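You operate a simulated robot arm through the tools that you are given. There is no shell and no other tool.

The job below is to be done with a simulated robot arm. You get a single attempt, and the scene is never put back.

JOB
Lay the narrow green tile in the tray's corner and close the corner round it.
Fine: tile lengthwise, in the middle; angle bar on its marks and latched, green wing nut tight; leave the other tiles and wing nuts.

Only the result counts: the job must be done as asked and must still hold three seconds after the hand-in. Knocking over, shifting, dropping, spilling or breaking anything else fails it.

ROBOT AND FRAMES
A 6-joint arm with a two-finger parallel gripper, fixed in place. Base frame: the origin is at the foot of the arm, x ahead of it, y to its left, z up. Lengths are in mm, angles in rad, forces in N, time in s.
With the tool pointing down near the work surface it reaches from about 340 to 760 mm from the base axis. Its first joint turns from -1.152 to 1.152 rad. Payload 2.45 kg.
The TCP is the grasp point between the finger pads, 24 mm short of the fingertips. In the tool frame z runs along the fingers and y along their closing line. Largest opening 68 mm; finger width 17, thickness 10; the body of the gripper, 40 by 70 mm, starts 41 mm behind the TCP.
Orientation is that of the tool frame in the base frame, as [roll, pitch, yaw] about the fixed x, y, z axes, in that order (R = Rz(yaw) Ry(pitch) Rx(roll)). With the fingers straight down and closing along the base's y, the tool's x points along the base's -x, its y along +y and its z along -z.

CONTROLS
- The arm moves only by the tool step_arm. Its argument "moves" is a list of rows, each a list of 3 entries, a list of its own where there are three numbers: the shift along the tool's x, y, z in units of 200 mm (1.0 is 200 mm), then the turn, a rotation vector about the tool's x, y, z in units of 120 degrees (1.0 is 120 degrees), then the closure, from 0 (fully open) to 1 (shut). In form: [[[tx, ty, tz], [wx, wy, wz], claw], ...]. A call has 1 to 20 rows; each row is the pose to reach, as a shift and turn from the pose commanded when the call began, along the tool's axes at that moment. A call with a number of a shift or a turn outside -1 to 1 is refused whole. A row lasts 0.2 s, in which the tool goes at most 50 mm and 0.15 rad; a call with a longer step from one row to the next is refused whole, and so is a gripper value outside its range. A pose out of reach is approached as far as the arm can. The call stops where the force on the tool passes 40 N (or 10 N more than at its start, if that is more) or the arm is blocked; 0.2 s more then pass. Each finger travels about 108 mm/s and halts on what it meets, pressing with about 33 N; the grip force reading is that of the motor and also rises with nothing between the fingers. The clock runs only during rows and for 0.2 s after the last one: add rows that repeat a pose to give the fingers time. The reply holds the time, the measured pose of the TCP, the force on the tool along the base axes, the opening and the grip force, in the units named above and with some noise, with the torque about the TCP (base axes, N m) and any sound that the robot's microphone picked up, and new pictures: "show" is both (left out), scene, wrist or none.
- Cameras (640 x 400 px; columns grow to the right, rows downward): "scene" is fixed at [172, 444.4, 1432.7]; the picture's right is [-0.48, -0.87, 0.00], its down [-0.72, 0.40, -0.57] and it looks along [0.50, -0.28, -0.82] (base axes); focal length 214 px, centre (320, 200). "wrist" rides on the gripper at [84, 11, -75] in the tool frame; the picture's right is [-0.13, 0.99, 0.00], its down [-0.60, -0.08, -0.79] and it looks along [-0.79, -0.10, 0.61] (tool axes); focal length 251 px, centre (320, 200). There is no depth. A picture from a camera that has moved, and an enlarged one, comes with that camera's place and axes in the base frame and with its lens.
- zoom(camera, box): a new picture of the part [left, top, right, bottom] of that camera's present view, enlarged. The clock stands still meanwhile.
- close_job(): hands the job in; it is judged then, once.

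Places have to be worked out from the pictures, the camera data and where the tool is seen. Open the gripper and draw the arm clear of the work before you hand the job in, unless the task says otherwise.

The tools are called as a command line: name --argument value ..., lists and objects as JSON in quotes. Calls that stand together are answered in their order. step_arm: Moves the arm, as the interface text tells. Its arguments: {"type":"object","properties":{"moves":{"type":"array"},"show":{"type":"string","enum":["both","scene","wrist","none"]}},"required":["moves"]} The other tools are called the same way: zoom (camera, box) takes an enlarged picture of a part of a camera's view; close_job () hands the job in.

At the start:

```text
clock: 0.0
tcp_pos: [470.1, 74.5, 1229.0]
ee_rot: [-3.141, 0.001, 3.142]
contact_force: [-0.1, 0.0, -0.3]
torque: [0.01, 0.0, -0.03]
opening: 67.7
gripper_force: 0.0
```

scene: 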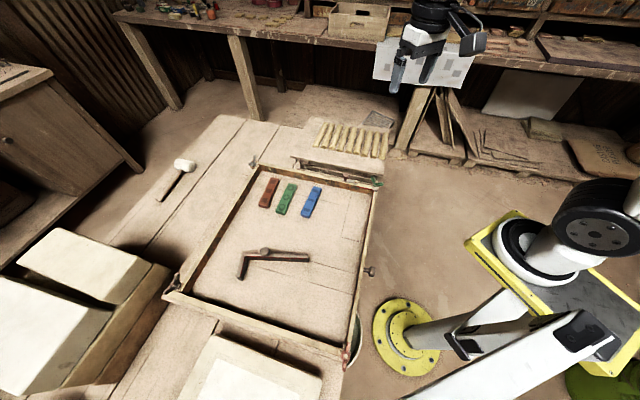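
wrist: 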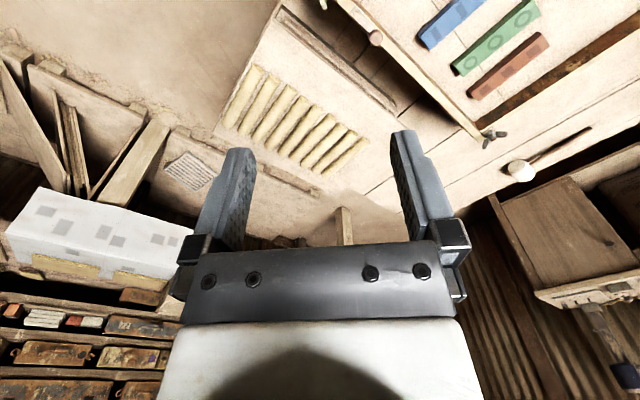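

I see a tray with red, green and blue tiles, an angle bar lying in it, and wing nuts at the corners. I'll zoom in for details before moving.

zoom --camera "scene" --box '[230, 140, 400, 246]'

zoom --camera "scene" --box '[150, 230, 400, 386]'

zoom --camera "scene" --box '[220, 140, 300, 190]'

zoom --camera "wrist" --box '[340, 0, 640, 188]'

```text
3.76 times, centred on (315, 193) of scene
camera zoom: at [172.0, 444.4, 1432.7], right [-0.48, -0.87, 0.0], down [-0.72, 0.4, -0.57], along [0.5, -0.28, -0.82], focal length 807 px, centre (339, 226)
```

zoom: 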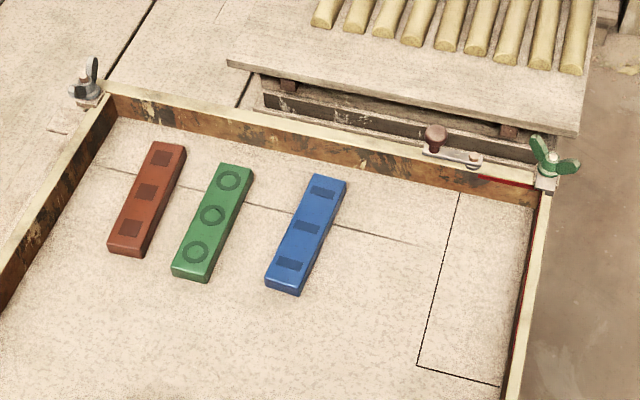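

```text
2.56 times, centred on (275, 308) of scene
camera zoom: at [172.0, 444.4, 1432.7], right [-0.48, -0.87, 0.0], down [-0.72, 0.4, -0.57], along [0.5, -0.28, -0.82], focal length 549 px, centre (435, -76)
```

zoom: 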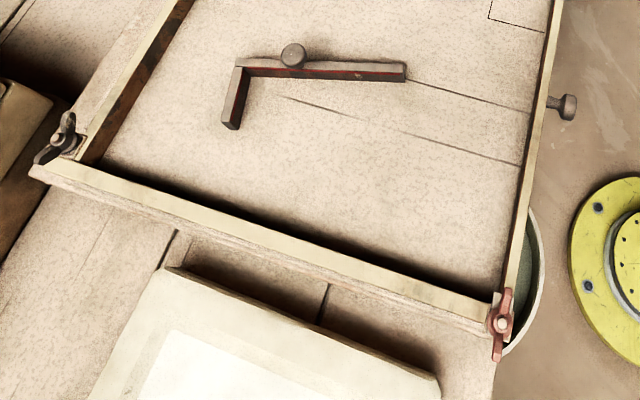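

```text
8.00 times, centred on (260, 165) of scene
camera zoom: at [172.0, 444.4, 1432.7], right [-0.48, -0.87, 0.0], down [-0.72, 0.4, -0.57], along [0.5, -0.28, -0.82], focal length 1716 px, centre (800, 480)
```

zoom: 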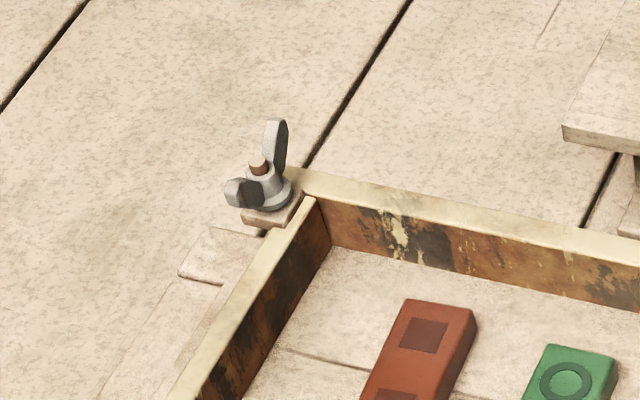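

```text
2.13 times, centred on (490, 94) of wrist
camera zoom: at [386.9, 85.6, 1302.3], right [0.13, 0.99, 0.0], down [0.6, -0.08, 0.79], along [0.79, -0.1, -0.61], focal length 535 px, centre (-42, 426)
```

zoom: 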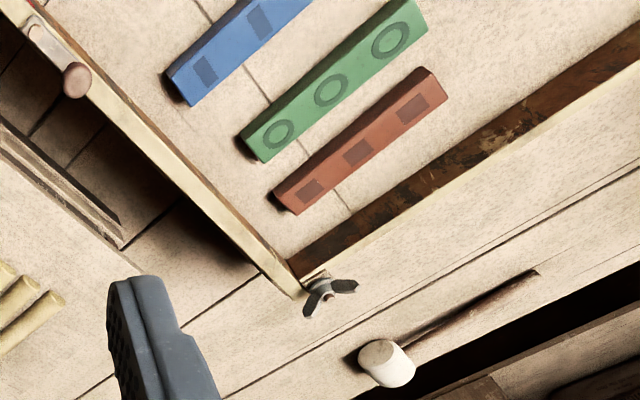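

Triangulating the grey wing nut between both cameras puts the tray rim near z≈890, with the green-nut corner around (475, 65). I'll lower and pull back the tool to get a close wrist view of that corner.

step_arm --moves '[[[0.06, 0, 0.2], [0, 0, 0], 0], [[0.12, 0, 0.4], [0, 0, 0], 0], [[0.19, 0, 0.6], [0, 0, 0], 0], [[0.25, 0, 0.8], [0, 0, 0], 0], [[0.25, 0, 0.8], [0, 0, 0], 0]]'

```text
clock: 1.2
tcp_pos: [418.5, 74.4, 1068.4]
ee_rot: [3.14, 0.0, 3.141]
contact_force: [-0.4, 0.2, -0.4]
torque: [0.0, 0.01, 0.01]
opening: 68.0
gripper_force: 0.0
camera wrist: at [336.4, 84.8, 1142.1], right [0.13, 0.99, 0.0], down [0.6, -0.08, 0.79], along [0.79, -0.1, -0.61], focal length 251 px, centre (320, 200)
```

scene: 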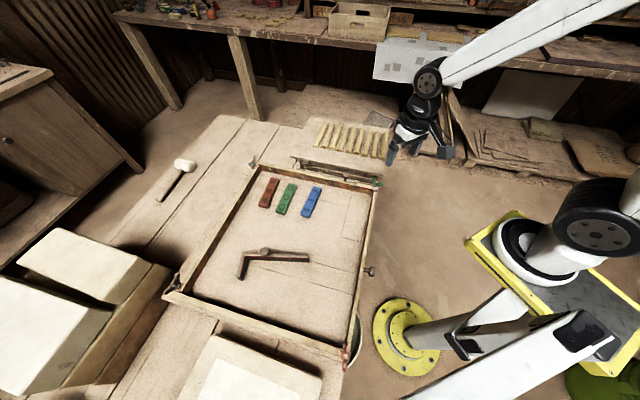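
wrist: 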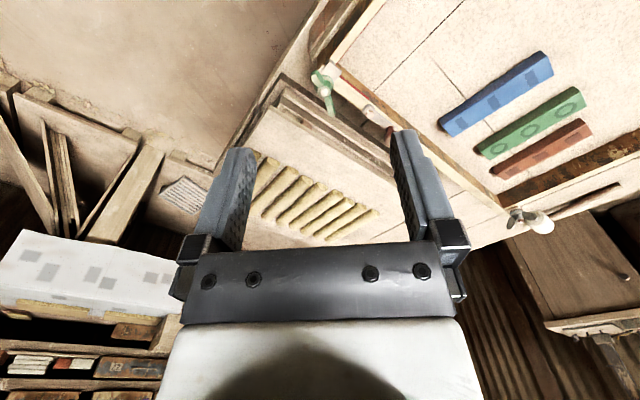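

The green nut comes out near (468, 70, 893). I'll zoom in on the corner, the latch and the nut in this view.

zoom --camera "wrist" --box '[280, 30, 440, 130]'

zoom --camera "scene" --box '[336, 160, 400, 200]'

zoom --camera "scene" --box '[224, 235, 320, 295]'

zoom --camera "scene" --box '[340, 250, 404, 290]'

```text
4.00 times, centred on (360, 80) of wrist
camera zoom: at [336.4, 84.8, 1142.1], right [0.13, 0.99, 0.0], down [0.6, -0.08, 0.79], along [0.79, -0.1, -0.61], focal length 1006 px, centre (160, 680)
```

zoom: 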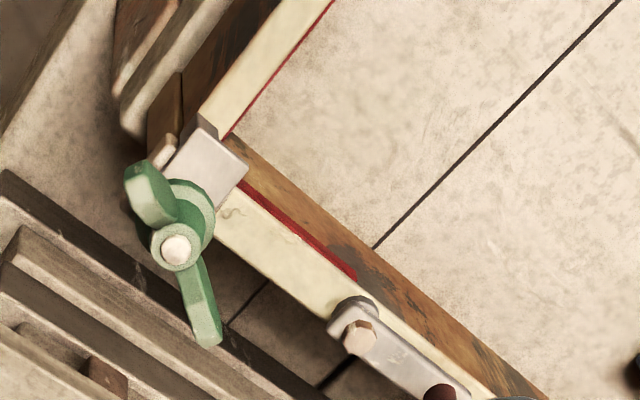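

```text
10.00 times, centred on (368, 180) of scene
camera zoom: at [172.0, 444.4, 1432.7], right [-0.48, -0.87, 0.0], down [-0.72, 0.4, -0.57], along [0.5, -0.28, -0.82], focal length 2145 px, centre (-160, 400)
```

zoom: 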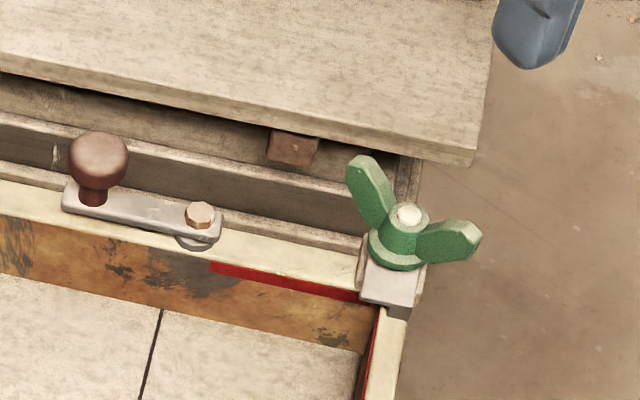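

```text
6.67 times, centred on (272, 265) of scene
camera zoom: at [172.0, 444.4, 1432.7], right [-0.48, -0.87, 0.0], down [-0.72, 0.4, -0.57], along [0.5, -0.28, -0.82], focal length 1430 px, centre (640, -233)
```

zoom: 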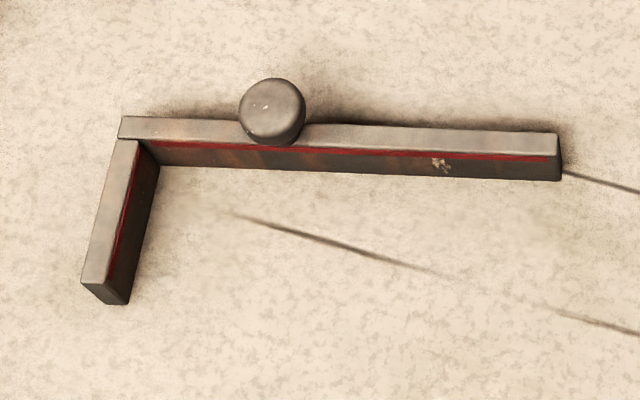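

```text
10.00 times, centred on (372, 270) of scene
camera zoom: at [172.0, 444.4, 1432.7], right [-0.48, -0.87, 0.0], down [-0.72, 0.4, -0.57], along [0.5, -0.28, -0.82], focal length 2145 px, centre (-200, -500)
```

zoom: 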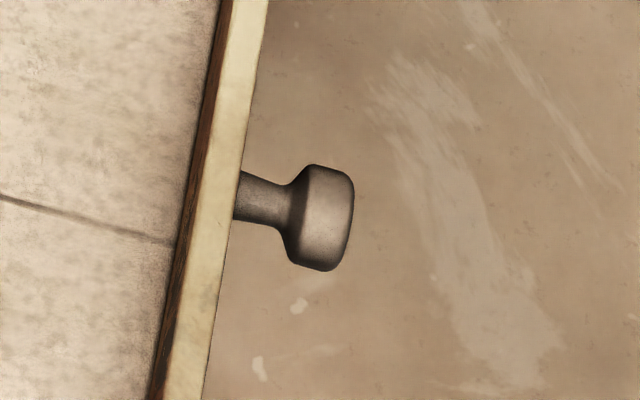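

The lever latch pivots on the far rim with its knob now swung away. The L-bar's red faces must face the corner, which needs about a +90° yaw from how it lies now. I'll move the camera across to view the tray interior, tiles and bar from a second angle.

step_arm --moves '[[[0.09, 0.2, 0], [0, 0, 0], 0], [[0.18, 0.4, 0], [0, 0, 0], 0], [[0.27, 0.6, 0], [0, 0, 0], 0], [[0.36, 0.8, 0], [0, 0, 0], 0], [[0.44, 1.0, 0], [0, 0, 0], 0], [[0.44, 1.0, 0], [0, 0, 0], 0]]'

```text
clock: 2.6
tcp_pos: [328.9, 273.6, 1068.5]
ee_rot: [-3.141, 0.001, -3.142]
contact_force: [0.1, 0.6, -0.5]
torque: [0.02, -0.03, 0.01]
opening: 67.6
gripper_force: 0.0
camera wrist: at [245.9, 284.1, 1143.1], right [0.13, 0.99, 0.0], down [0.6, -0.08, 0.79], along [0.79, -0.1, -0.61], focal length 251 px, centre (320, 200)
```

scene: 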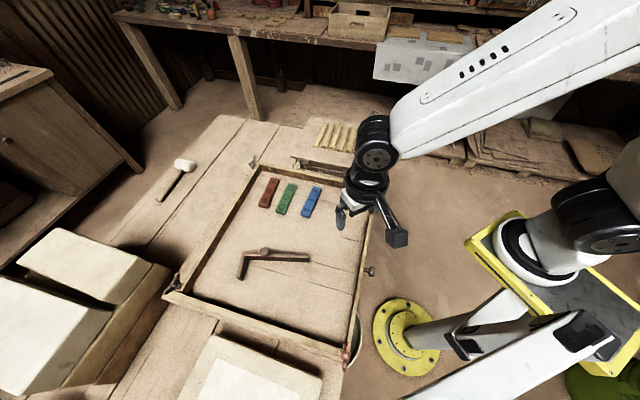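
wrist: 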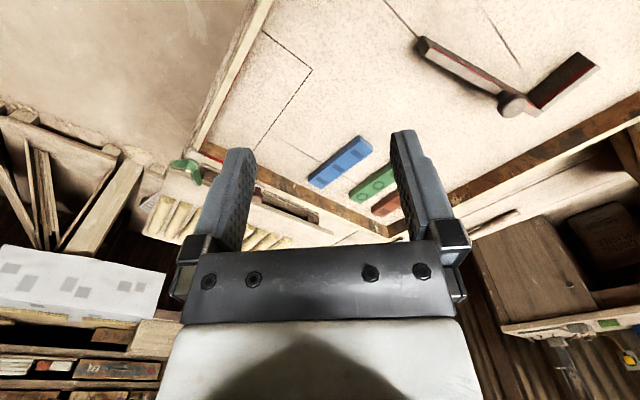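

Now I can see the outline, bar and tiles from a second viewpoint. I'll zoom both cameras to triangulate the heights.

zoom --camera "wrist" --box '[180, 10, 340, 110]'

zoom --camera "wrist" --box '[300, 110, 460, 210]'

zoom --camera "wrist" --box '[400, 20, 624, 160]'

zoom --camera "scene" --box '[248, 165, 344, 225]'

zoom --camera "wrist" --box '[150, 130, 214, 170]'

```text
4.00 times, centred on (260, 60) of wrist
camera zoom: at [245.9, 284.1, 1143.1], right [0.13, 0.99, 0.0], down [0.6, -0.08, 0.79], along [0.79, -0.1, -0.61], focal length 1006 px, centre (560, 760)
```

zoom: 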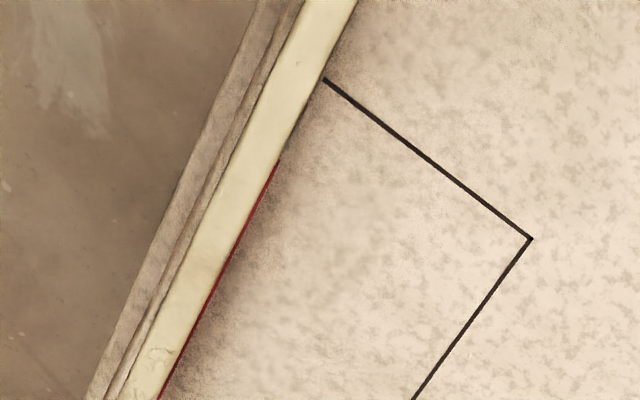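

```text
4.00 times, centred on (380, 160) of wrist
camera zoom: at [245.9, 284.1, 1143.1], right [0.13, 0.99, 0.0], down [0.6, -0.08, 0.79], along [0.79, -0.1, -0.61], focal length 1006 px, centre (80, 360)
```

zoom: 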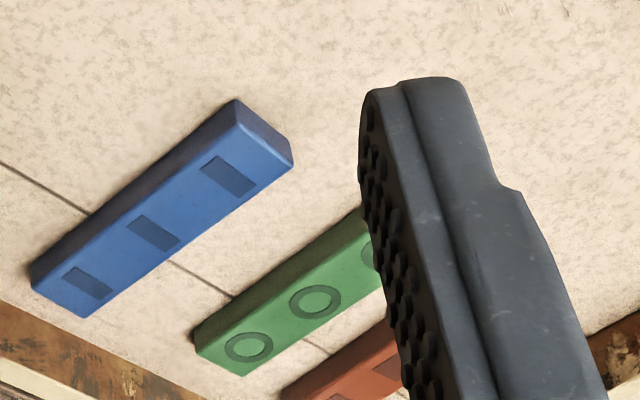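

```text
2.86 times, centred on (512, 90) of wrist
camera zoom: at [245.9, 284.1, 1143.1], right [0.13, 0.99, 0.0], down [0.6, -0.08, 0.79], along [0.79, -0.1, -0.61], focal length 718 px, centre (-229, 514)
```

zoom: 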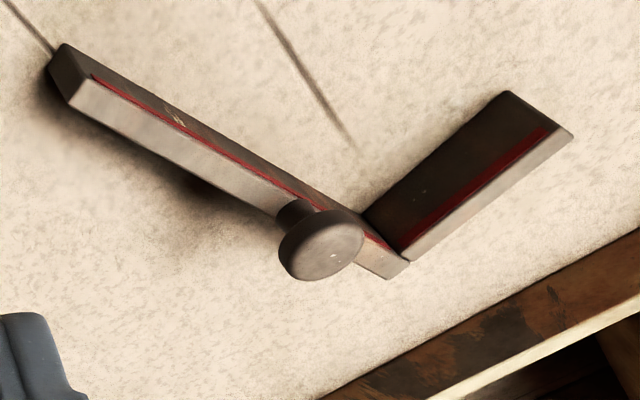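

```text
6.67 times, centred on (296, 195) of scene
camera zoom: at [172.0, 444.4, 1432.7], right [-0.48, -0.87, 0.0], down [-0.72, 0.4, -0.57], along [0.5, -0.28, -0.82], focal length 1430 px, centre (480, 233)
```

zoom: 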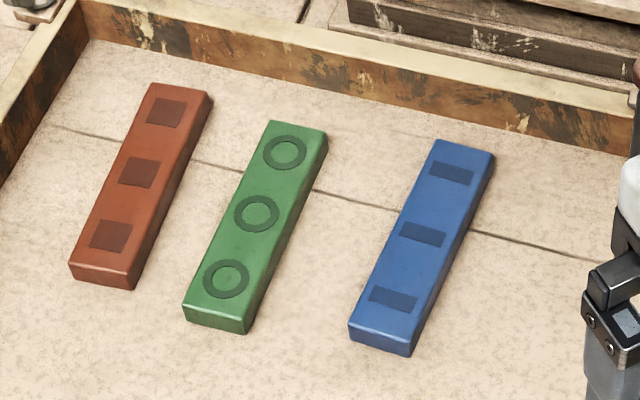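

```text
10.00 times, centred on (182, 150) of wrist
camera zoom: at [245.9, 284.1, 1143.1], right [0.13, 0.99, 0.0], down [0.6, -0.08, 0.79], along [0.79, -0.1, -0.61], focal length 2514 px, centre (1700, 700)
```

zoom: 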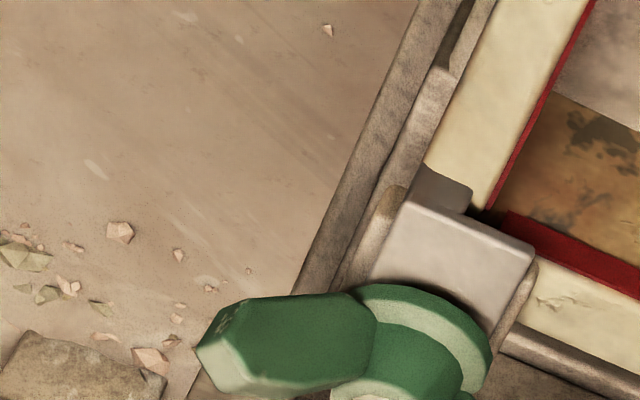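

The floor is near z≈850, the wall tops near 877, and the tray axes sit at 45°. The red-marked pocket is about 163×55 mm, and the black outline marks the bar's outer edge. Next I'll measure the bar, its knob and the latch lever more closely.

zoom --camera "scene" --box '[232, 240, 280, 270]'

zoom --camera "scene" --box '[272, 240, 320, 270]'

zoom --camera "wrist" --box '[480, 40, 608, 120]'

zoom --camera "wrist" --box '[400, 20, 528, 100]'

```text
13.33 times, centred on (256, 255) of scene
camera zoom: at [172.0, 444.4, 1432.7], right [-0.48, -0.87, 0.0], down [-0.72, 0.4, -0.57], along [0.5, -0.28, -0.82], focal length 2860 px, centre (1173, -533)
```

zoom: 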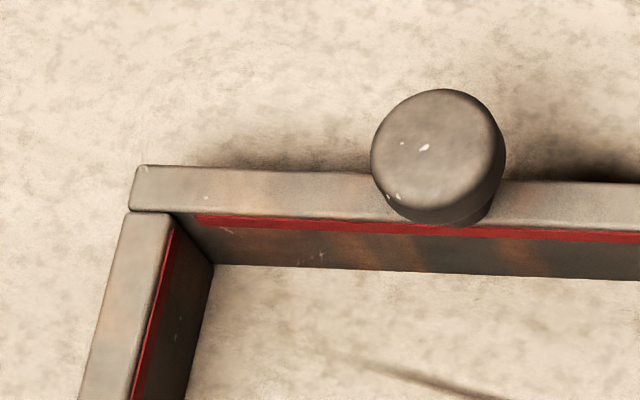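

```text
13.33 times, centred on (296, 255) of scene
camera zoom: at [172.0, 444.4, 1432.7], right [-0.48, -0.87, 0.0], down [-0.72, 0.4, -0.57], along [0.5, -0.28, -0.82], focal length 2860 px, centre (640, -533)
```

zoom: 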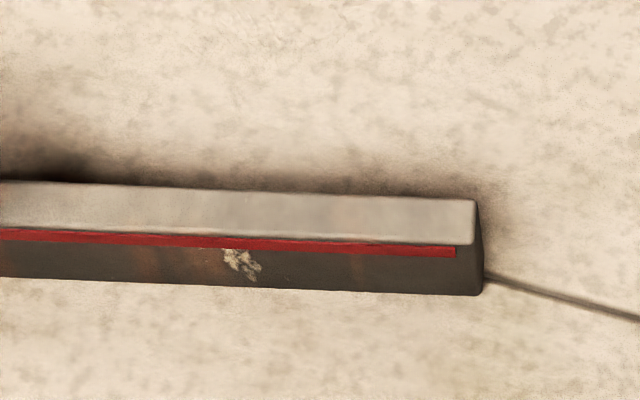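

```text
5.00 times, centred on (544, 80) of wrist
camera zoom: at [245.9, 284.1, 1143.1], right [0.13, 0.99, 0.0], down [0.6, -0.08, 0.79], along [0.79, -0.1, -0.61], focal length 1257 px, centre (-800, 800)
```

zoom: 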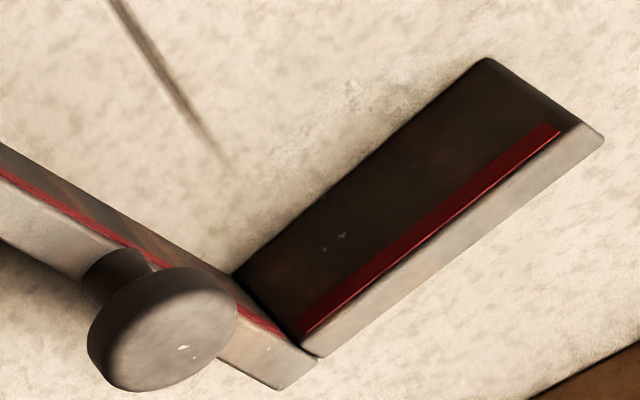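

```text
5.00 times, centred on (464, 60) of wrist
camera zoom: at [245.9, 284.1, 1143.1], right [0.13, 0.99, 0.0], down [0.6, -0.08, 0.79], along [0.79, -0.1, -0.61], focal length 1257 px, centre (-400, 900)
```

zoom: 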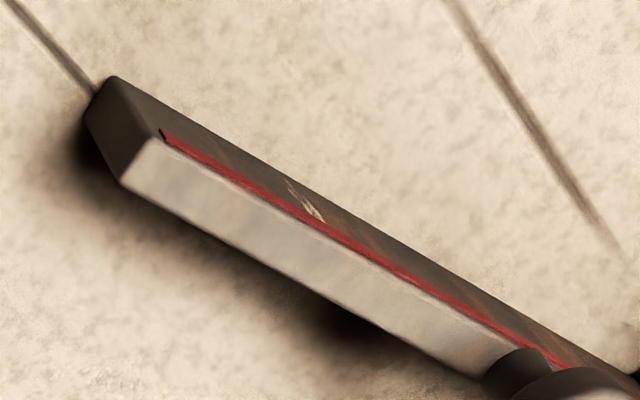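

The bar top is at about 877 and its knob cap at about (423, 467), top z≈903, right over the bar's centre of mass, so it suits a lift from above. The green tile's centre is about (582, 342), aligned with the tray axes, so I'll rotate −45° and move toward it.

step_arm --moves '[[[-0.15, 0.042, 0.05], [0, 0, 0.0625], 0.2], [[-0.3, 0.083, 0.1], [0, 0, 0.125], 0.3], [[-0.45, 0.125, 0.15], [0, 0, 0.1875], 0.3], [[-0.6, 0.167, 0.2], [0, 0, 0.25], 0.3], [[-0.75, 0.208, 0.25], [0, 0, 0.3125], 0.3], [[-0.9, 0.25, 0.3], [0, 0, 0.375], 0.3], [[-0.9, 0.25, 0.3], [0, 0, 0.375], 0.3]]'

```text
clock: 4.2
tcp_pos: [512.5, 324.2, 1006.2]
ee_rot: [-3.14, -0.001, 2.356]
contact_force: [-1.1, 0.2, -0.4]
torque: [0.01, 0.02, 0.01]
opening: 47.3
gripper_force: 0.1
camera wrist: at [461.7, 391.1, 1079.3], right [0.79, 0.61, 0.0], down [0.37, -0.48, 0.79], along [0.48, -0.63, -0.61], focal length 251 px, centre (320, 200)
```

scene: 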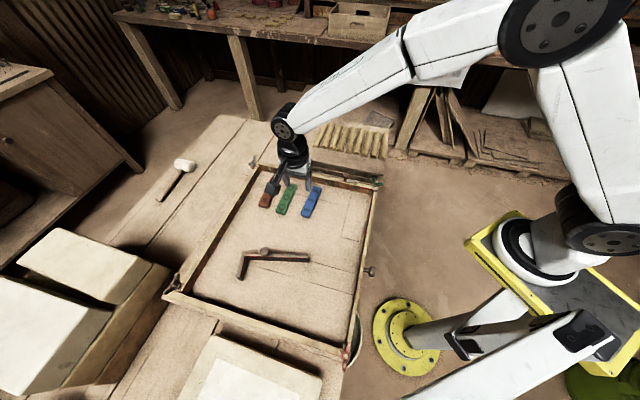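
wrist: 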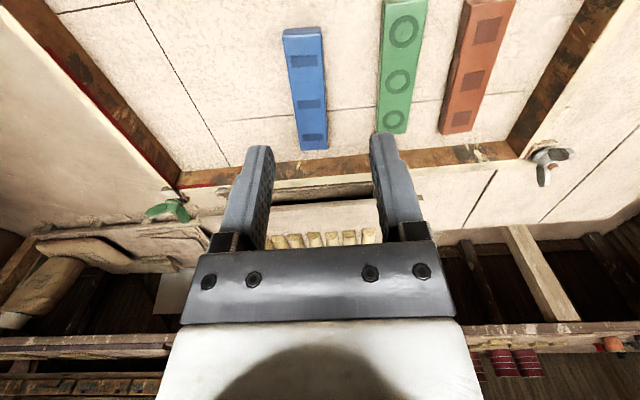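

Now aligned with the tray axes. I'll zoom to refine the green tile's position and also check the pocket from this angle.

zoom --camera "wrist" --box '[320, 0, 544, 140]'

zoom --camera "wrist" --box '[20, 0, 276, 160]'

zoom --camera "wrist" --box '[130, 160, 226, 220]'

```text
2.86 times, centred on (432, 70) of wrist
camera zoom: at [461.7, 391.1, 1079.3], right [0.79, 0.61, 0.0], down [0.37, -0.48, 0.79], along [0.48, -0.63, -0.61], focal length 718 px, centre (0, 571)
```

zoom: 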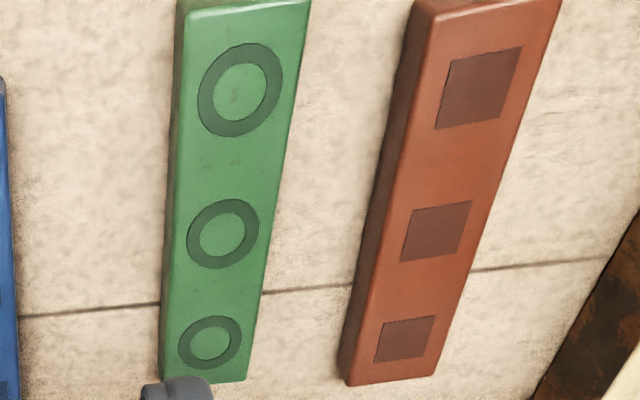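

```text
2.50 times, centred on (148, 80) of wrist
camera zoom: at [461.7, 391.1, 1079.3], right [0.79, 0.61, 0.0], down [0.37, -0.48, 0.79], along [0.48, -0.63, -0.61], focal length 629 px, centre (750, 500)
```

zoom: 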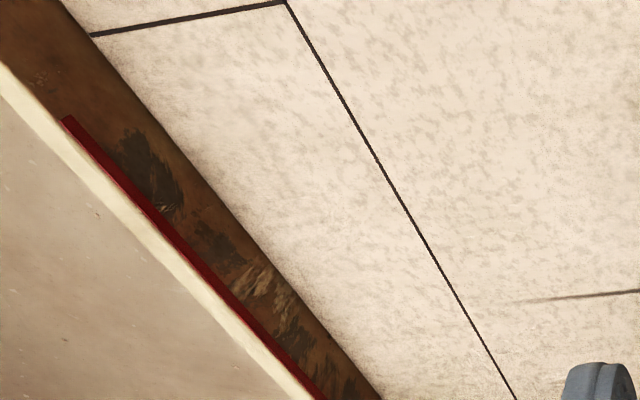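

```text
6.67 times, centred on (178, 190) of wrist
camera zoom: at [461.7, 391.1, 1079.3], right [0.79, 0.61, 0.0], down [0.37, -0.48, 0.79], along [0.48, -0.63, -0.61], focal length 1676 px, centre (1267, 267)
```

zoom: 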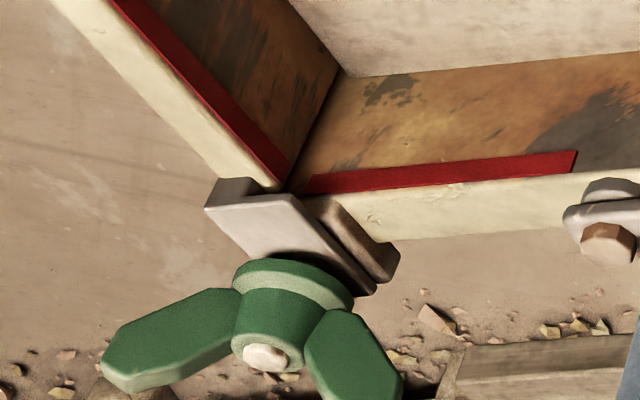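

Combining three views, the floor sits nearer z≈840 and the walls near 870. The green tile's centre is about (591.5, 340.5), where the scene and wrist views agree to about 1 mm. I'll move above it, stopping well clear.

step_arm --moves '[[[-0.11, 0.168, 0], [0, 0, 0], 0.3], [[-0.2215, 0.337, 0], [0, 0, 0], 0.3], [[-0.2215, 0.337, 0.2], [0, 0, 0], 0.3], [[-0.2215, 0.337, 0.4], [0, 0, 0], 0.3], [[-0.2215, 0.337, 0.5], [0, 0, 0], 0.3], [[-0.2215, 0.337, 0.5], [0, 0, 0], 0.3]]'

```text
clock: 5.6
tcp_pos: [592.0, 341.2, 907.5]
ee_rot: [-3.141, -0.001, 2.356]
contact_force: [-0.3, 0.5, 0.0]
torque: [0.04, 0.03, 0.0]
opening: 47.7
gripper_force: 0.0
camera wrist: at [539.8, 407.8, 982.0], right [0.79, 0.61, 0.0], down [0.37, -0.48, 0.79], along [0.48, -0.63, -0.61], focal length 251 px, centre (320, 200)
```

scene: 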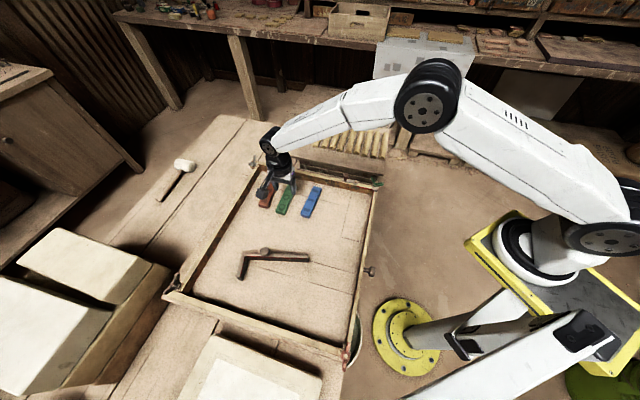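
wrist: 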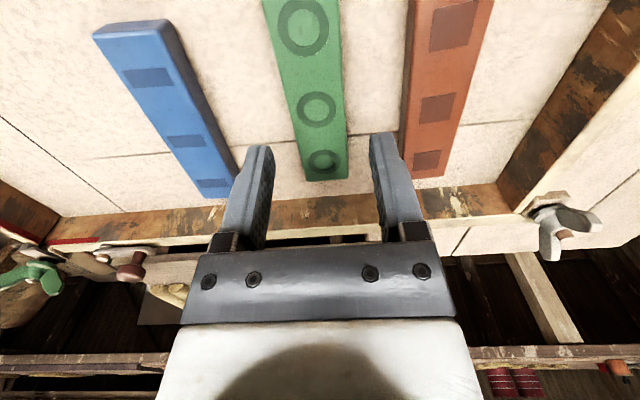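

The tile's middle ring appears right under the TCP, consistent with its top at about z 850. I'll descend straddling the tile to a tip height of about 845 and check.

step_arm --moves '[[[0, -0.006, 0.08], [0, 0, 0], 0.3], [[0, -0.006, 0.14], [0, 0, 0], 0.3], [[0, -0.006, 0.17], [0, 0, 0], 0.3], [[0, -0.006, 0.185], [0, 0, 0], 0.3], [[0, -0.006, 0.19], [0, 0, 0], 0.3], [[0, -0.006, 0.195], [0, 0, 0], 0.3]]'

zoom --camera "scene" --box '[240, 165, 336, 225]'

zoom --camera "wrist" --box '[220, 60, 444, 200]'

```text
clock: 7.0
tcp_pos: [590.2, 341.7, 869.4]
ee_rot: [-3.141, 0.0, 2.357]
contact_force: [-0.8, 0.1, 0.1]
torque: [-0.03, 0.02, 0.01]
opening: 47.7
gripper_force: 0.0
camera wrist: at [539.6, 407.3, 943.7], right [0.79, 0.61, 0.0], down [0.37, -0.48, 0.79], along [0.48, -0.63, -0.61], focal length 251 px, centre (320, 200)
```

scene: 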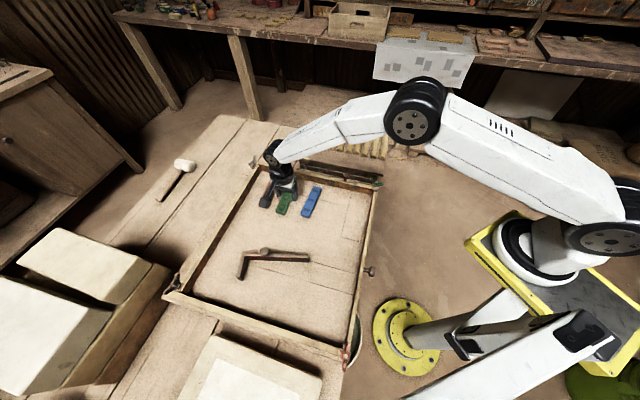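
wrist: 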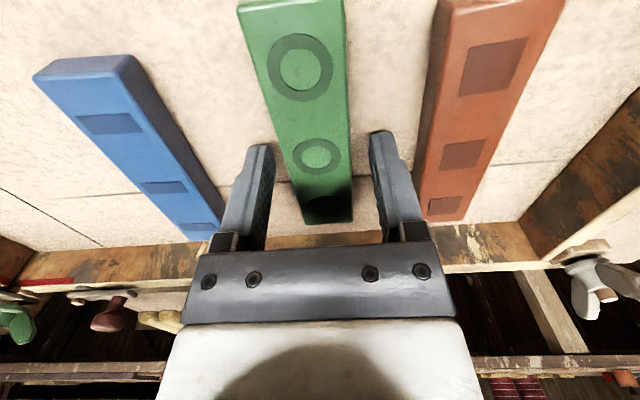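

```text
6.67 times, centred on (288, 195) of scene
camera zoom: at [172.0, 444.4, 1432.7], right [-0.48, -0.87, 0.0], down [-0.72, 0.4, -0.57], along [0.5, -0.28, -0.82], focal length 1430 px, centre (533, 233)
```

zoom: 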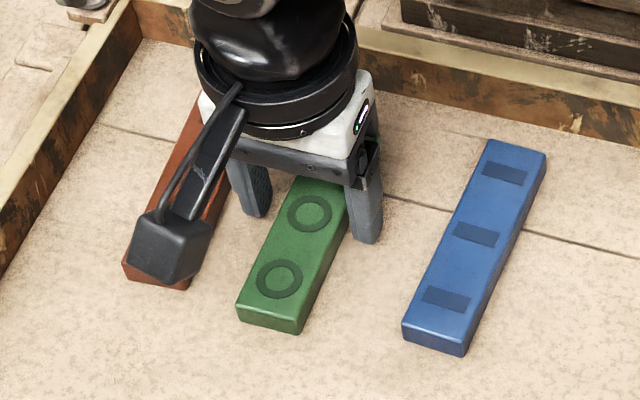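

```text
2.86 times, centred on (332, 130) of wrist
camera zoom: at [539.6, 407.3, 943.7], right [0.79, 0.61, 0.0], down [0.37, -0.48, 0.79], along [0.48, -0.63, -0.61], focal length 718 px, centre (286, 400)
```

zoom: 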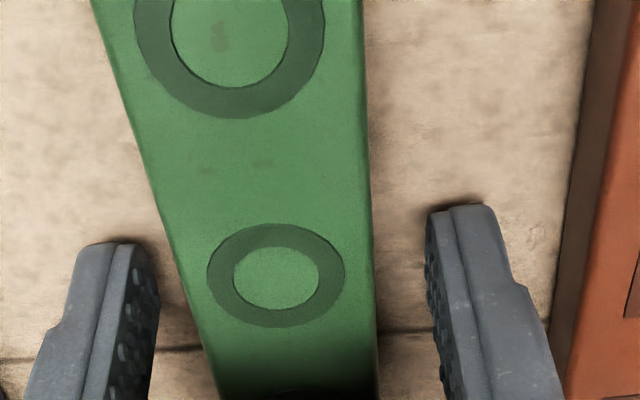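

The fingers straddle the tile evenly with no contact. I'll creep 3 mm lower, watching the force.

step_arm --moves '[[[0, 0, 0.005], [0, 0, 0], 0.3], [[0, 0, 0.01], [0, 0, 0], 0.3], [[0, 0, 0.015], [0, 0, 0], 0.3]]' --show "none"

zoom --camera "scene" --box '[268, 180, 308, 205]'

```text
clock: 7.8
tcp_pos: [589.3, 339.6, 867.5]
ee_rot: [3.141, 0.0, 2.357]
contact_force: [-0.1, 0.3, 0.6]
torque: [0.0, -0.01, 0.01]
opening: 47.6
gripper_force: 0.0
```

```text
16.00 times, centred on (288, 192) of scene
camera zoom: at [172.0, 444.4, 1432.7], right [-0.48, -0.87, 0.0], down [-0.72, 0.4, -0.57], along [0.5, -0.28, -0.82], focal length 3432 px, centre (832, 320)
```

zoom: 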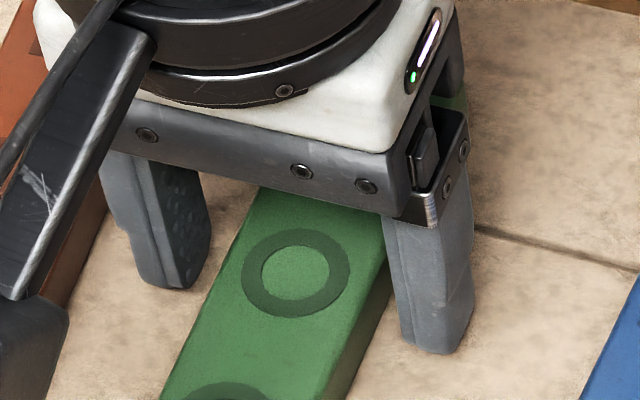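

No floor contact yet, and the tips are around 843, well below the tile's top. I'll close on the tile.

step_arm --moves '[[[0, 0, 0.015], [0, 0, 0], 0.5], [[0, 0, 0.015], [0, 0, 0], 0.65], [[0, 0, 0.015], [0, 0, 0], 0.8], [[0, 0, 0.015], [0, 0, 0], 0.8]]' --show "wrist"

zoom --camera "scene" --box '[248, 170, 328, 220]'

```text
clock: 8.8
tcp_pos: [589.8, 339.3, 865.4]
ee_rot: [3.139, 0.0, 2.357]
contact_force: [-8.5, -6.0, 32.9]
torque: [-0.52, 0.76, -0.02]
opening: 31.4
gripper_force: 33.3
camera wrist: at [539.3, 406.6, 940.0], right [0.79, 0.61, 0.0], down [0.37, -0.48, 0.79], along [0.49, -0.63, -0.61], focal length 251 px, centre (320, 200)
```

wrist: 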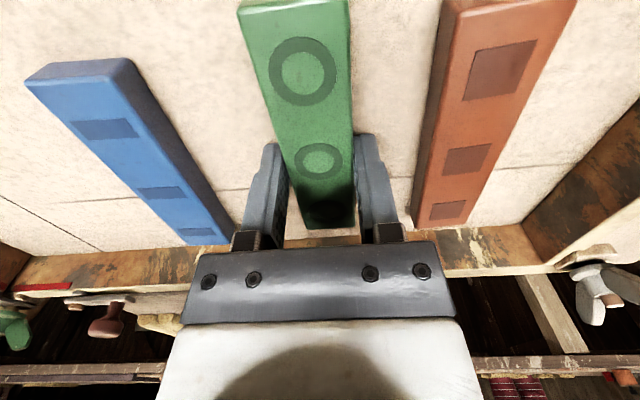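

```text
8.00 times, centred on (288, 195) of scene
camera zoom: at [171.2, 443.9, 1432.9], right [-0.48, -0.87, 0.0], down [-0.72, 0.4, -0.57], along [0.5, -0.28, -0.82], focal length 1716 px, centre (576, 240)
```

zoom: 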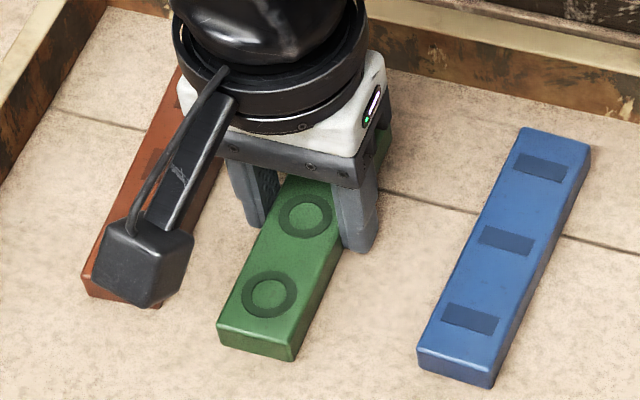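

The grip is on (31.4 mm, 33 N), and the tips are pressing the floor lightly, which confirms the floor at about 841. I'll lift straight up and check that the tile comes with it.

step_arm --moves '[[[0, 0, 0.005], [0, 0, 0], 0.8], [[0, 0, -0.03], [0, 0, 0], 0.8], [[0, 0, -0.1], [0, 0, 0], 0.8], [[0, 0, -0.2], [0, 0, 0], 0.8], [[0, 0, -0.3], [0, 0, 0], 0.8], [[0, 0, -0.3], [0, 0, 0], 0.8]]'

zoom --camera "scene" --box '[240, 160, 336, 220]'

```text
clock: 10.2
tcp_pos: [588.3, 340.7, 923.1]
ee_rot: [-3.141, 0.0, 2.357]
contact_force: [1.0, -0.3, 0.3]
torque: [-0.02, -0.01, -0.02]
opening: 13.6
gripper_force: 0.1
camera wrist: at [537.3, 407.2, 997.6], right [0.79, 0.61, 0.0], down [0.37, -0.48, 0.79], along [0.48, -0.63, -0.61], focal length 251 px, centre (320, 200)
```

scene: 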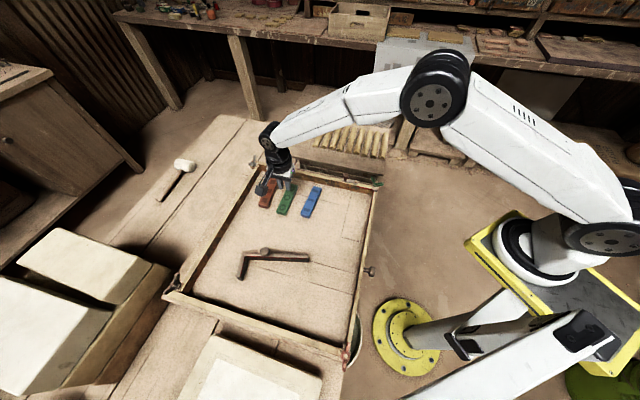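
wrist: 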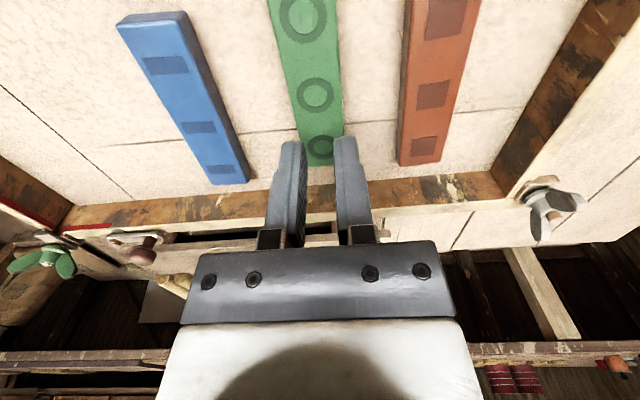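

```text
6.67 times, centred on (288, 190) of scene
camera zoom: at [172.0, 444.4, 1432.7], right [-0.48, -0.87, 0.0], down [-0.72, 0.4, -0.57], along [0.5, -0.28, -0.82], focal length 1430 px, centre (533, 267)
```

zoom: 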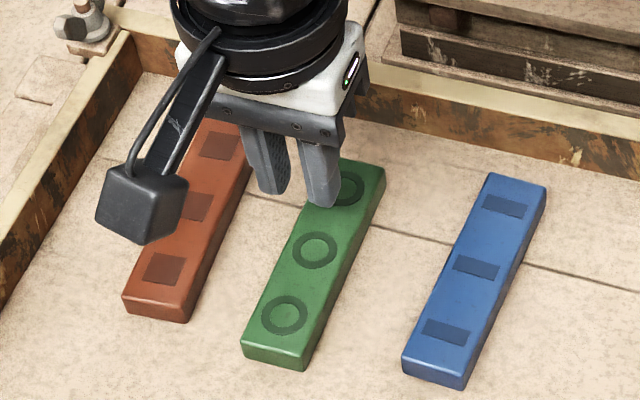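

The grip slipped off: the pads had only caught the tile's rounded top edge, and the tile stayed put with at most a 2 mm shift. The floor must be lower than I thought, so I'll reopen, recentre slightly and descend until I feel the floor.

step_arm --moves '[[[0, -0.012, 0], [0, 0, 0], 0.3], [[0, -0.012, 0.1], [0, 0, 0], 0.3], [[0, -0.012, 0.2], [0, 0, 0], 0.3], [[0, -0.012, 0.26], [0, 0, 0], 0.3], [[0, -0.012, 0.275], [0, 0, 0], 0.3], [[0, -0.012, 0.285], [0, 0, 0], 0.3], [[0, -0.012, 0.29], [0, 0, 0], 0.3], [[0, -0.012, 0.295], [0, 0, 0], 0.3]]' --show "none"

zoom --camera "scene" --box '[268, 180, 308, 205]'

zoom --camera "wrist" --box '[220, 60, 444, 200]'

```text
clock: 12.0
tcp_pos: [588.7, 339.3, 866.2]
ee_rot: [3.139, -0.001, 2.356]
contact_force: [-0.9, -2.8, 12.1]
torque: [-0.28, 0.26, 0.07]
opening: 49.4
gripper_force: 1.1
```

```text
16.00 times, centred on (288, 192) of scene
camera zoom: at [171.8, 444.2, 1432.7], right [-0.48, -0.87, 0.0], down [-0.72, 0.4, -0.57], along [0.5, -0.28, -0.82], focal length 3432 px, centre (832, 320)
```

zoom: 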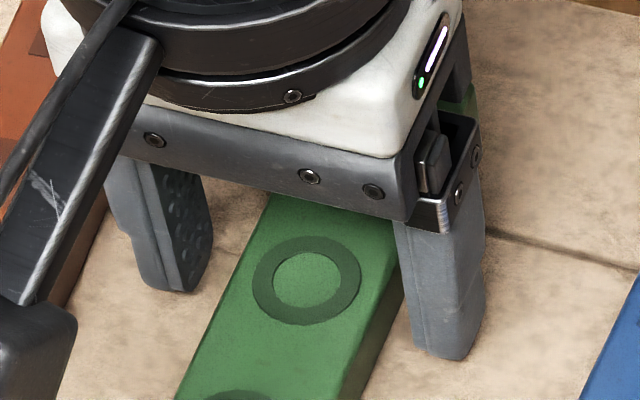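

```text
2.86 times, centred on (332, 130) of wrist
camera zoom: at [537.9, 405.8, 940.0], right [0.79, 0.61, 0.0], down [0.37, -0.48, 0.79], along [0.48, -0.63, -0.61], focal length 718 px, centre (286, 400)
```

zoom: 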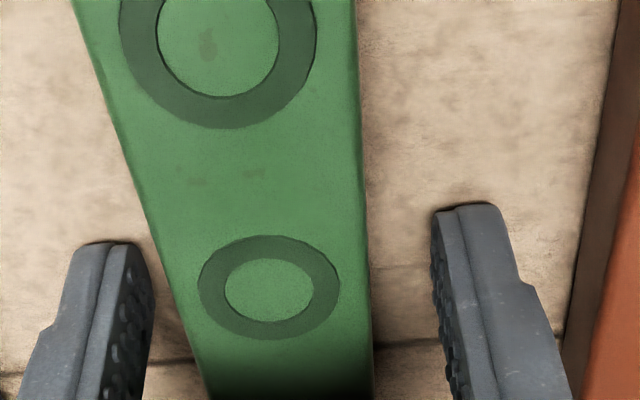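

The tips touch the floor lightly (12 N at TCP 866.2), so the floor is at about 842.5. Last time the fingers were jammed against the floor while closing. I'll raise about 2 mm, shift 3 mm to centre, then close and wait.

step_arm --moves '[[[0, 0, -0.012], [0, 0, 0], 0.3], [[0, -0.015, -0.012], [0, 0, 0], 0.3], [[0, -0.015, -0.01], [0, 0, 0], 0.45], [[0, -0.015, -0.01], [0, 0, 0], 0.6], [[0, -0.015, -0.01], [0, 0, 0], 0.9], [[0, -0.015, -0.01], [0, 0, 0], 0.9], [[0, -0.015, -0.01], [0, 0, 0], 0.9]]' --show "wrist"

zoom --camera "scene" --box '[268, 180, 308, 205]'

zoom --camera "wrist" --box '[220, 60, 444, 200]'

```text
clock: 13.6
tcp_pos: [585.3, 335.9, 864.4]
ee_rot: [-3.141, -0.001, 2.357]
contact_force: [-0.4, 1.3, 2.2]
torque: [0.04, 0.03, -0.01]
opening: 31.0
gripper_force: 32.7
camera wrist: at [535.6, 403.4, 940.1], right [0.79, 0.61, 0.0], down [0.37, -0.48, 0.79], along [0.48, -0.63, -0.61], focal length 251 px, centre (320, 200)
```

wrist: 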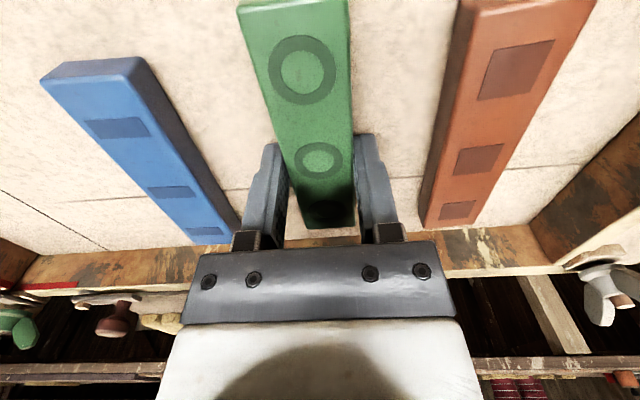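

```text
16.00 times, centred on (288, 192) of scene
camera zoom: at [172.0, 444.4, 1432.7], right [-0.48, -0.87, 0.0], down [-0.72, 0.4, -0.57], along [0.5, -0.28, -0.82], focal length 3432 px, centre (832, 320)
```

zoom: 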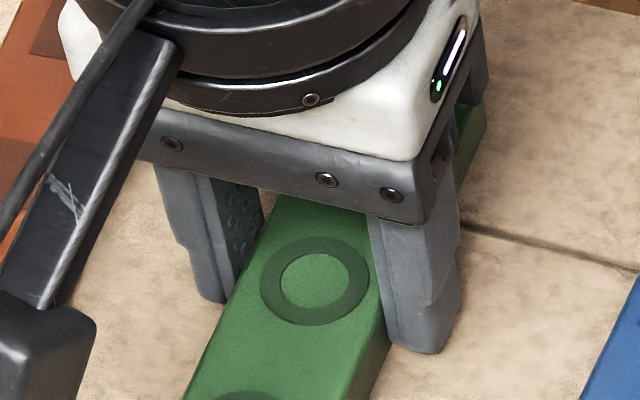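

```text
2.86 times, centred on (332, 130) of wrist
camera zoom: at [535.6, 403.4, 940.1], right [0.79, 0.61, 0.0], down [0.37, -0.48, 0.79], along [0.48, -0.63, -0.61], focal length 718 px, centre (286, 400)
```

zoom: 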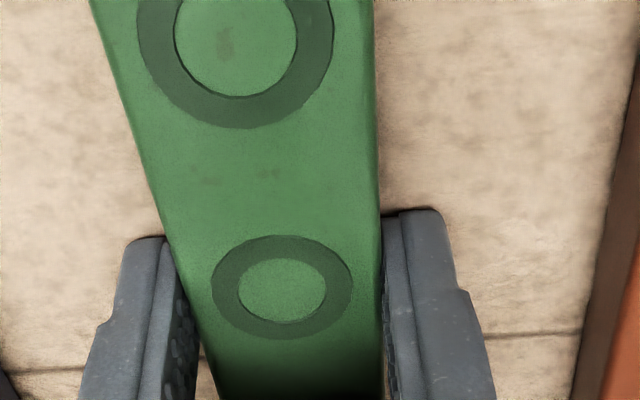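

A firm grip (31.0 mm, 33 N) with almost no floor load. I'll lift slowly a few millimetres and check.

step_arm --moves '[[[0, 0, -0.005], [0, 0, 0], 0.9], [[0, 0, -0.01], [0, 0, 0], 0.9], [[0, 0, -0.02], [0, 0, 0], 0.9], [[0, 0, -0.035], [0, 0, 0], 0.9], [[0, 0, -0.05], [0, 0, 0], 0.9]]' --show "wrist"

zoom --camera "scene" --box '[256, 172, 320, 212]'

```text
clock: 14.8
tcp_pos: [585.4, 337.1, 876.3]
ee_rot: [3.141, -0.001, 2.357]
contact_force: [1.8, -0.3, -0.4]
torque: [-0.03, -0.02, -0.03]
opening: 31.2
gripper_force: 33.2
camera wrist: at [535.3, 403.6, 950.6], right [0.79, 0.61, 0.0], down [0.37, -0.48, 0.79], along [0.48, -0.63, -0.61], focal length 251 px, centre (320, 200)
```

wrist: 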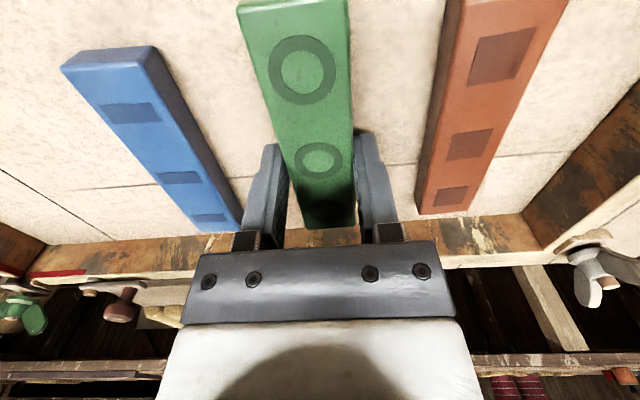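

```text
10.00 times, centred on (288, 192) of scene
camera zoom: at [172.0, 444.4, 1432.6], right [-0.48, -0.87, 0.0], down [-0.72, 0.4, -0.57], along [0.5, -0.28, -0.82], focal length 2145 px, centre (640, 280)
```

zoom: 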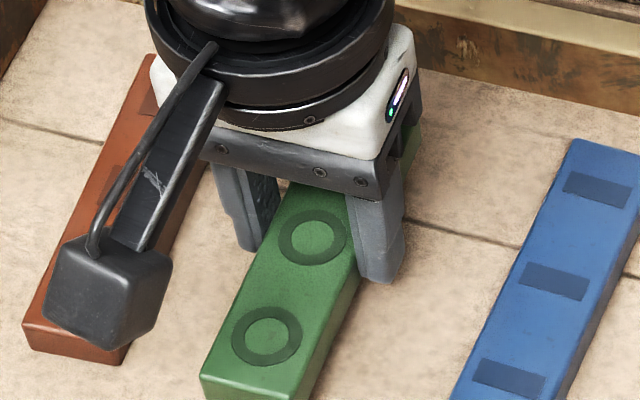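

The tile is lifted and held. I'll raise it 40 mm more and carry it over the blue tile toward the pocket, whose centre I now put at about (424, 162).

step_arm --moves '[[[0, 0, -0.1], [0, 0, 0], 0.9], [[0, 0, -0.2], [0, 0, 0], 0.9], [[-0.01, -0.12, -0.2], [0, 0, 0], 0.9], [[-0.02, -0.3, -0.2], [0, 0, 0], 0.9], [[-0.03, -0.48, -0.2], [0, 0, 0], 0.9], [[-0.04, -0.66, -0.2], [0, 0, 0], 0.9], [[-0.048, -0.84, -0.2], [0, 0, 0], 0.9], [[-0.048, -0.95, -0.2], [0, 0, 0], 0.9], [[-0.048, -0.95, -0.2], [0, 0, 0], 0.9]]'

```text
clock: 16.8
tcp_pos: [457.4, 195.2, 914.3]
ee_rot: [-3.141, 0.0, 2.358]
contact_force: [0.1, 0.1, -0.6]
torque: [0.04, -0.02, 0.0]
opening: 31.3
gripper_force: 32.7
camera wrist: at [407.3, 261.9, 989.3], right [0.79, 0.61, 0.0], down [0.37, -0.48, 0.79], along [0.48, -0.63, -0.61], focal length 251 px, centre (320, 200)
```

scene: 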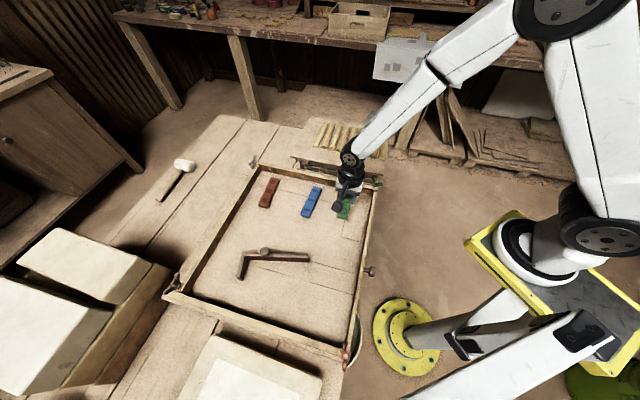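
wrist: 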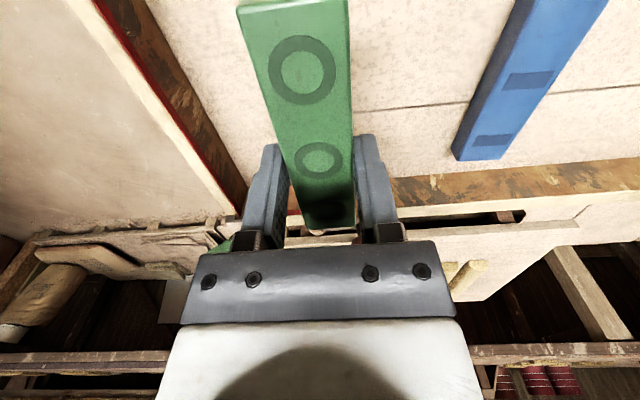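

At e2≈462 the tile is still 47 mm from the target line. I'll shift over and lower it to just above wall level, then check the gaps.

step_arm --moves '[[[0, -0.12, 0], [0, 0, 0], 0.9], [[0, -0.2365, 0], [0, 0, 0], 0.9], [[0, -0.2365, 0.05], [0, 0, 0], 0.9], [[0, -0.2365, 0.09], [0, 0, 0], 0.9], [[0, -0.2365, 0.09], [0, 0, 0], 0.9]]' --show "wrist"

zoom --camera "scene" --box '[312, 175, 392, 225]'

zoom --camera "wrist" --box '[180, 0, 404, 140]'

```text
clock: 18.0
tcp_pos: [425.7, 161.9, 898.1]
ee_rot: [3.141, 0.0, 2.357]
contact_force: [-1.0, 0.5, -0.7]
torque: [0.0, -0.01, 0.0]
opening: 31.3
gripper_force: 33.5
camera wrist: at [375.1, 229.0, 971.7], right [0.79, 0.61, 0.0], down [0.37, -0.48, 0.79], along [0.48, -0.63, -0.61], focal length 251 px, centre (320, 200)
```

wrist: 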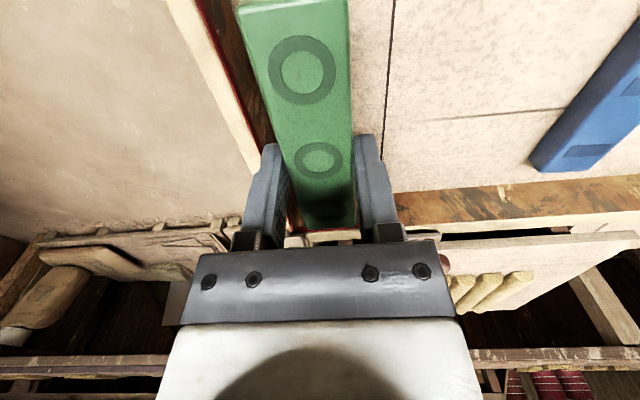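

```text
8.00 times, centred on (352, 200) of scene
camera zoom: at [172.0, 444.4, 1432.6], right [-0.48, -0.87, 0.0], down [-0.72, 0.4, -0.57], along [0.5, -0.28, -0.82], focal length 1716 px, centre (64, 200)
```

zoom: 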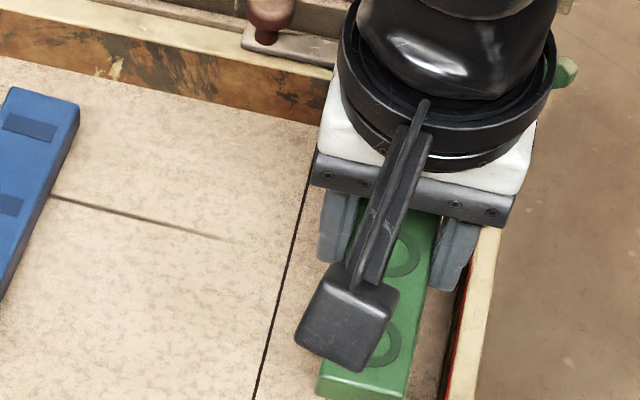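

```text
2.86 times, centred on (292, 70) of wrist
camera zoom: at [375.1, 229.0, 971.7], right [0.79, 0.61, 0.0], down [0.37, -0.48, 0.79], along [0.48, -0.63, -0.61], focal length 718 px, centre (400, 571)
```

zoom: 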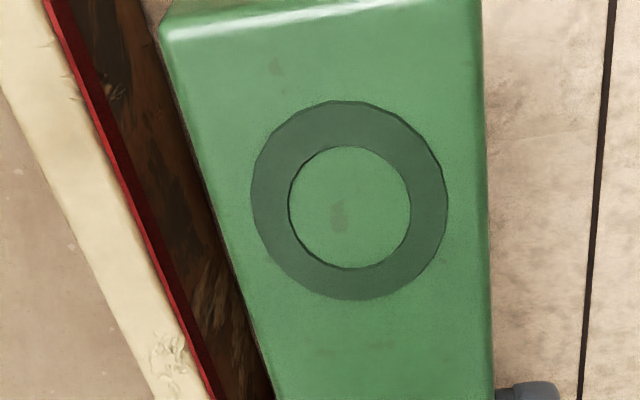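

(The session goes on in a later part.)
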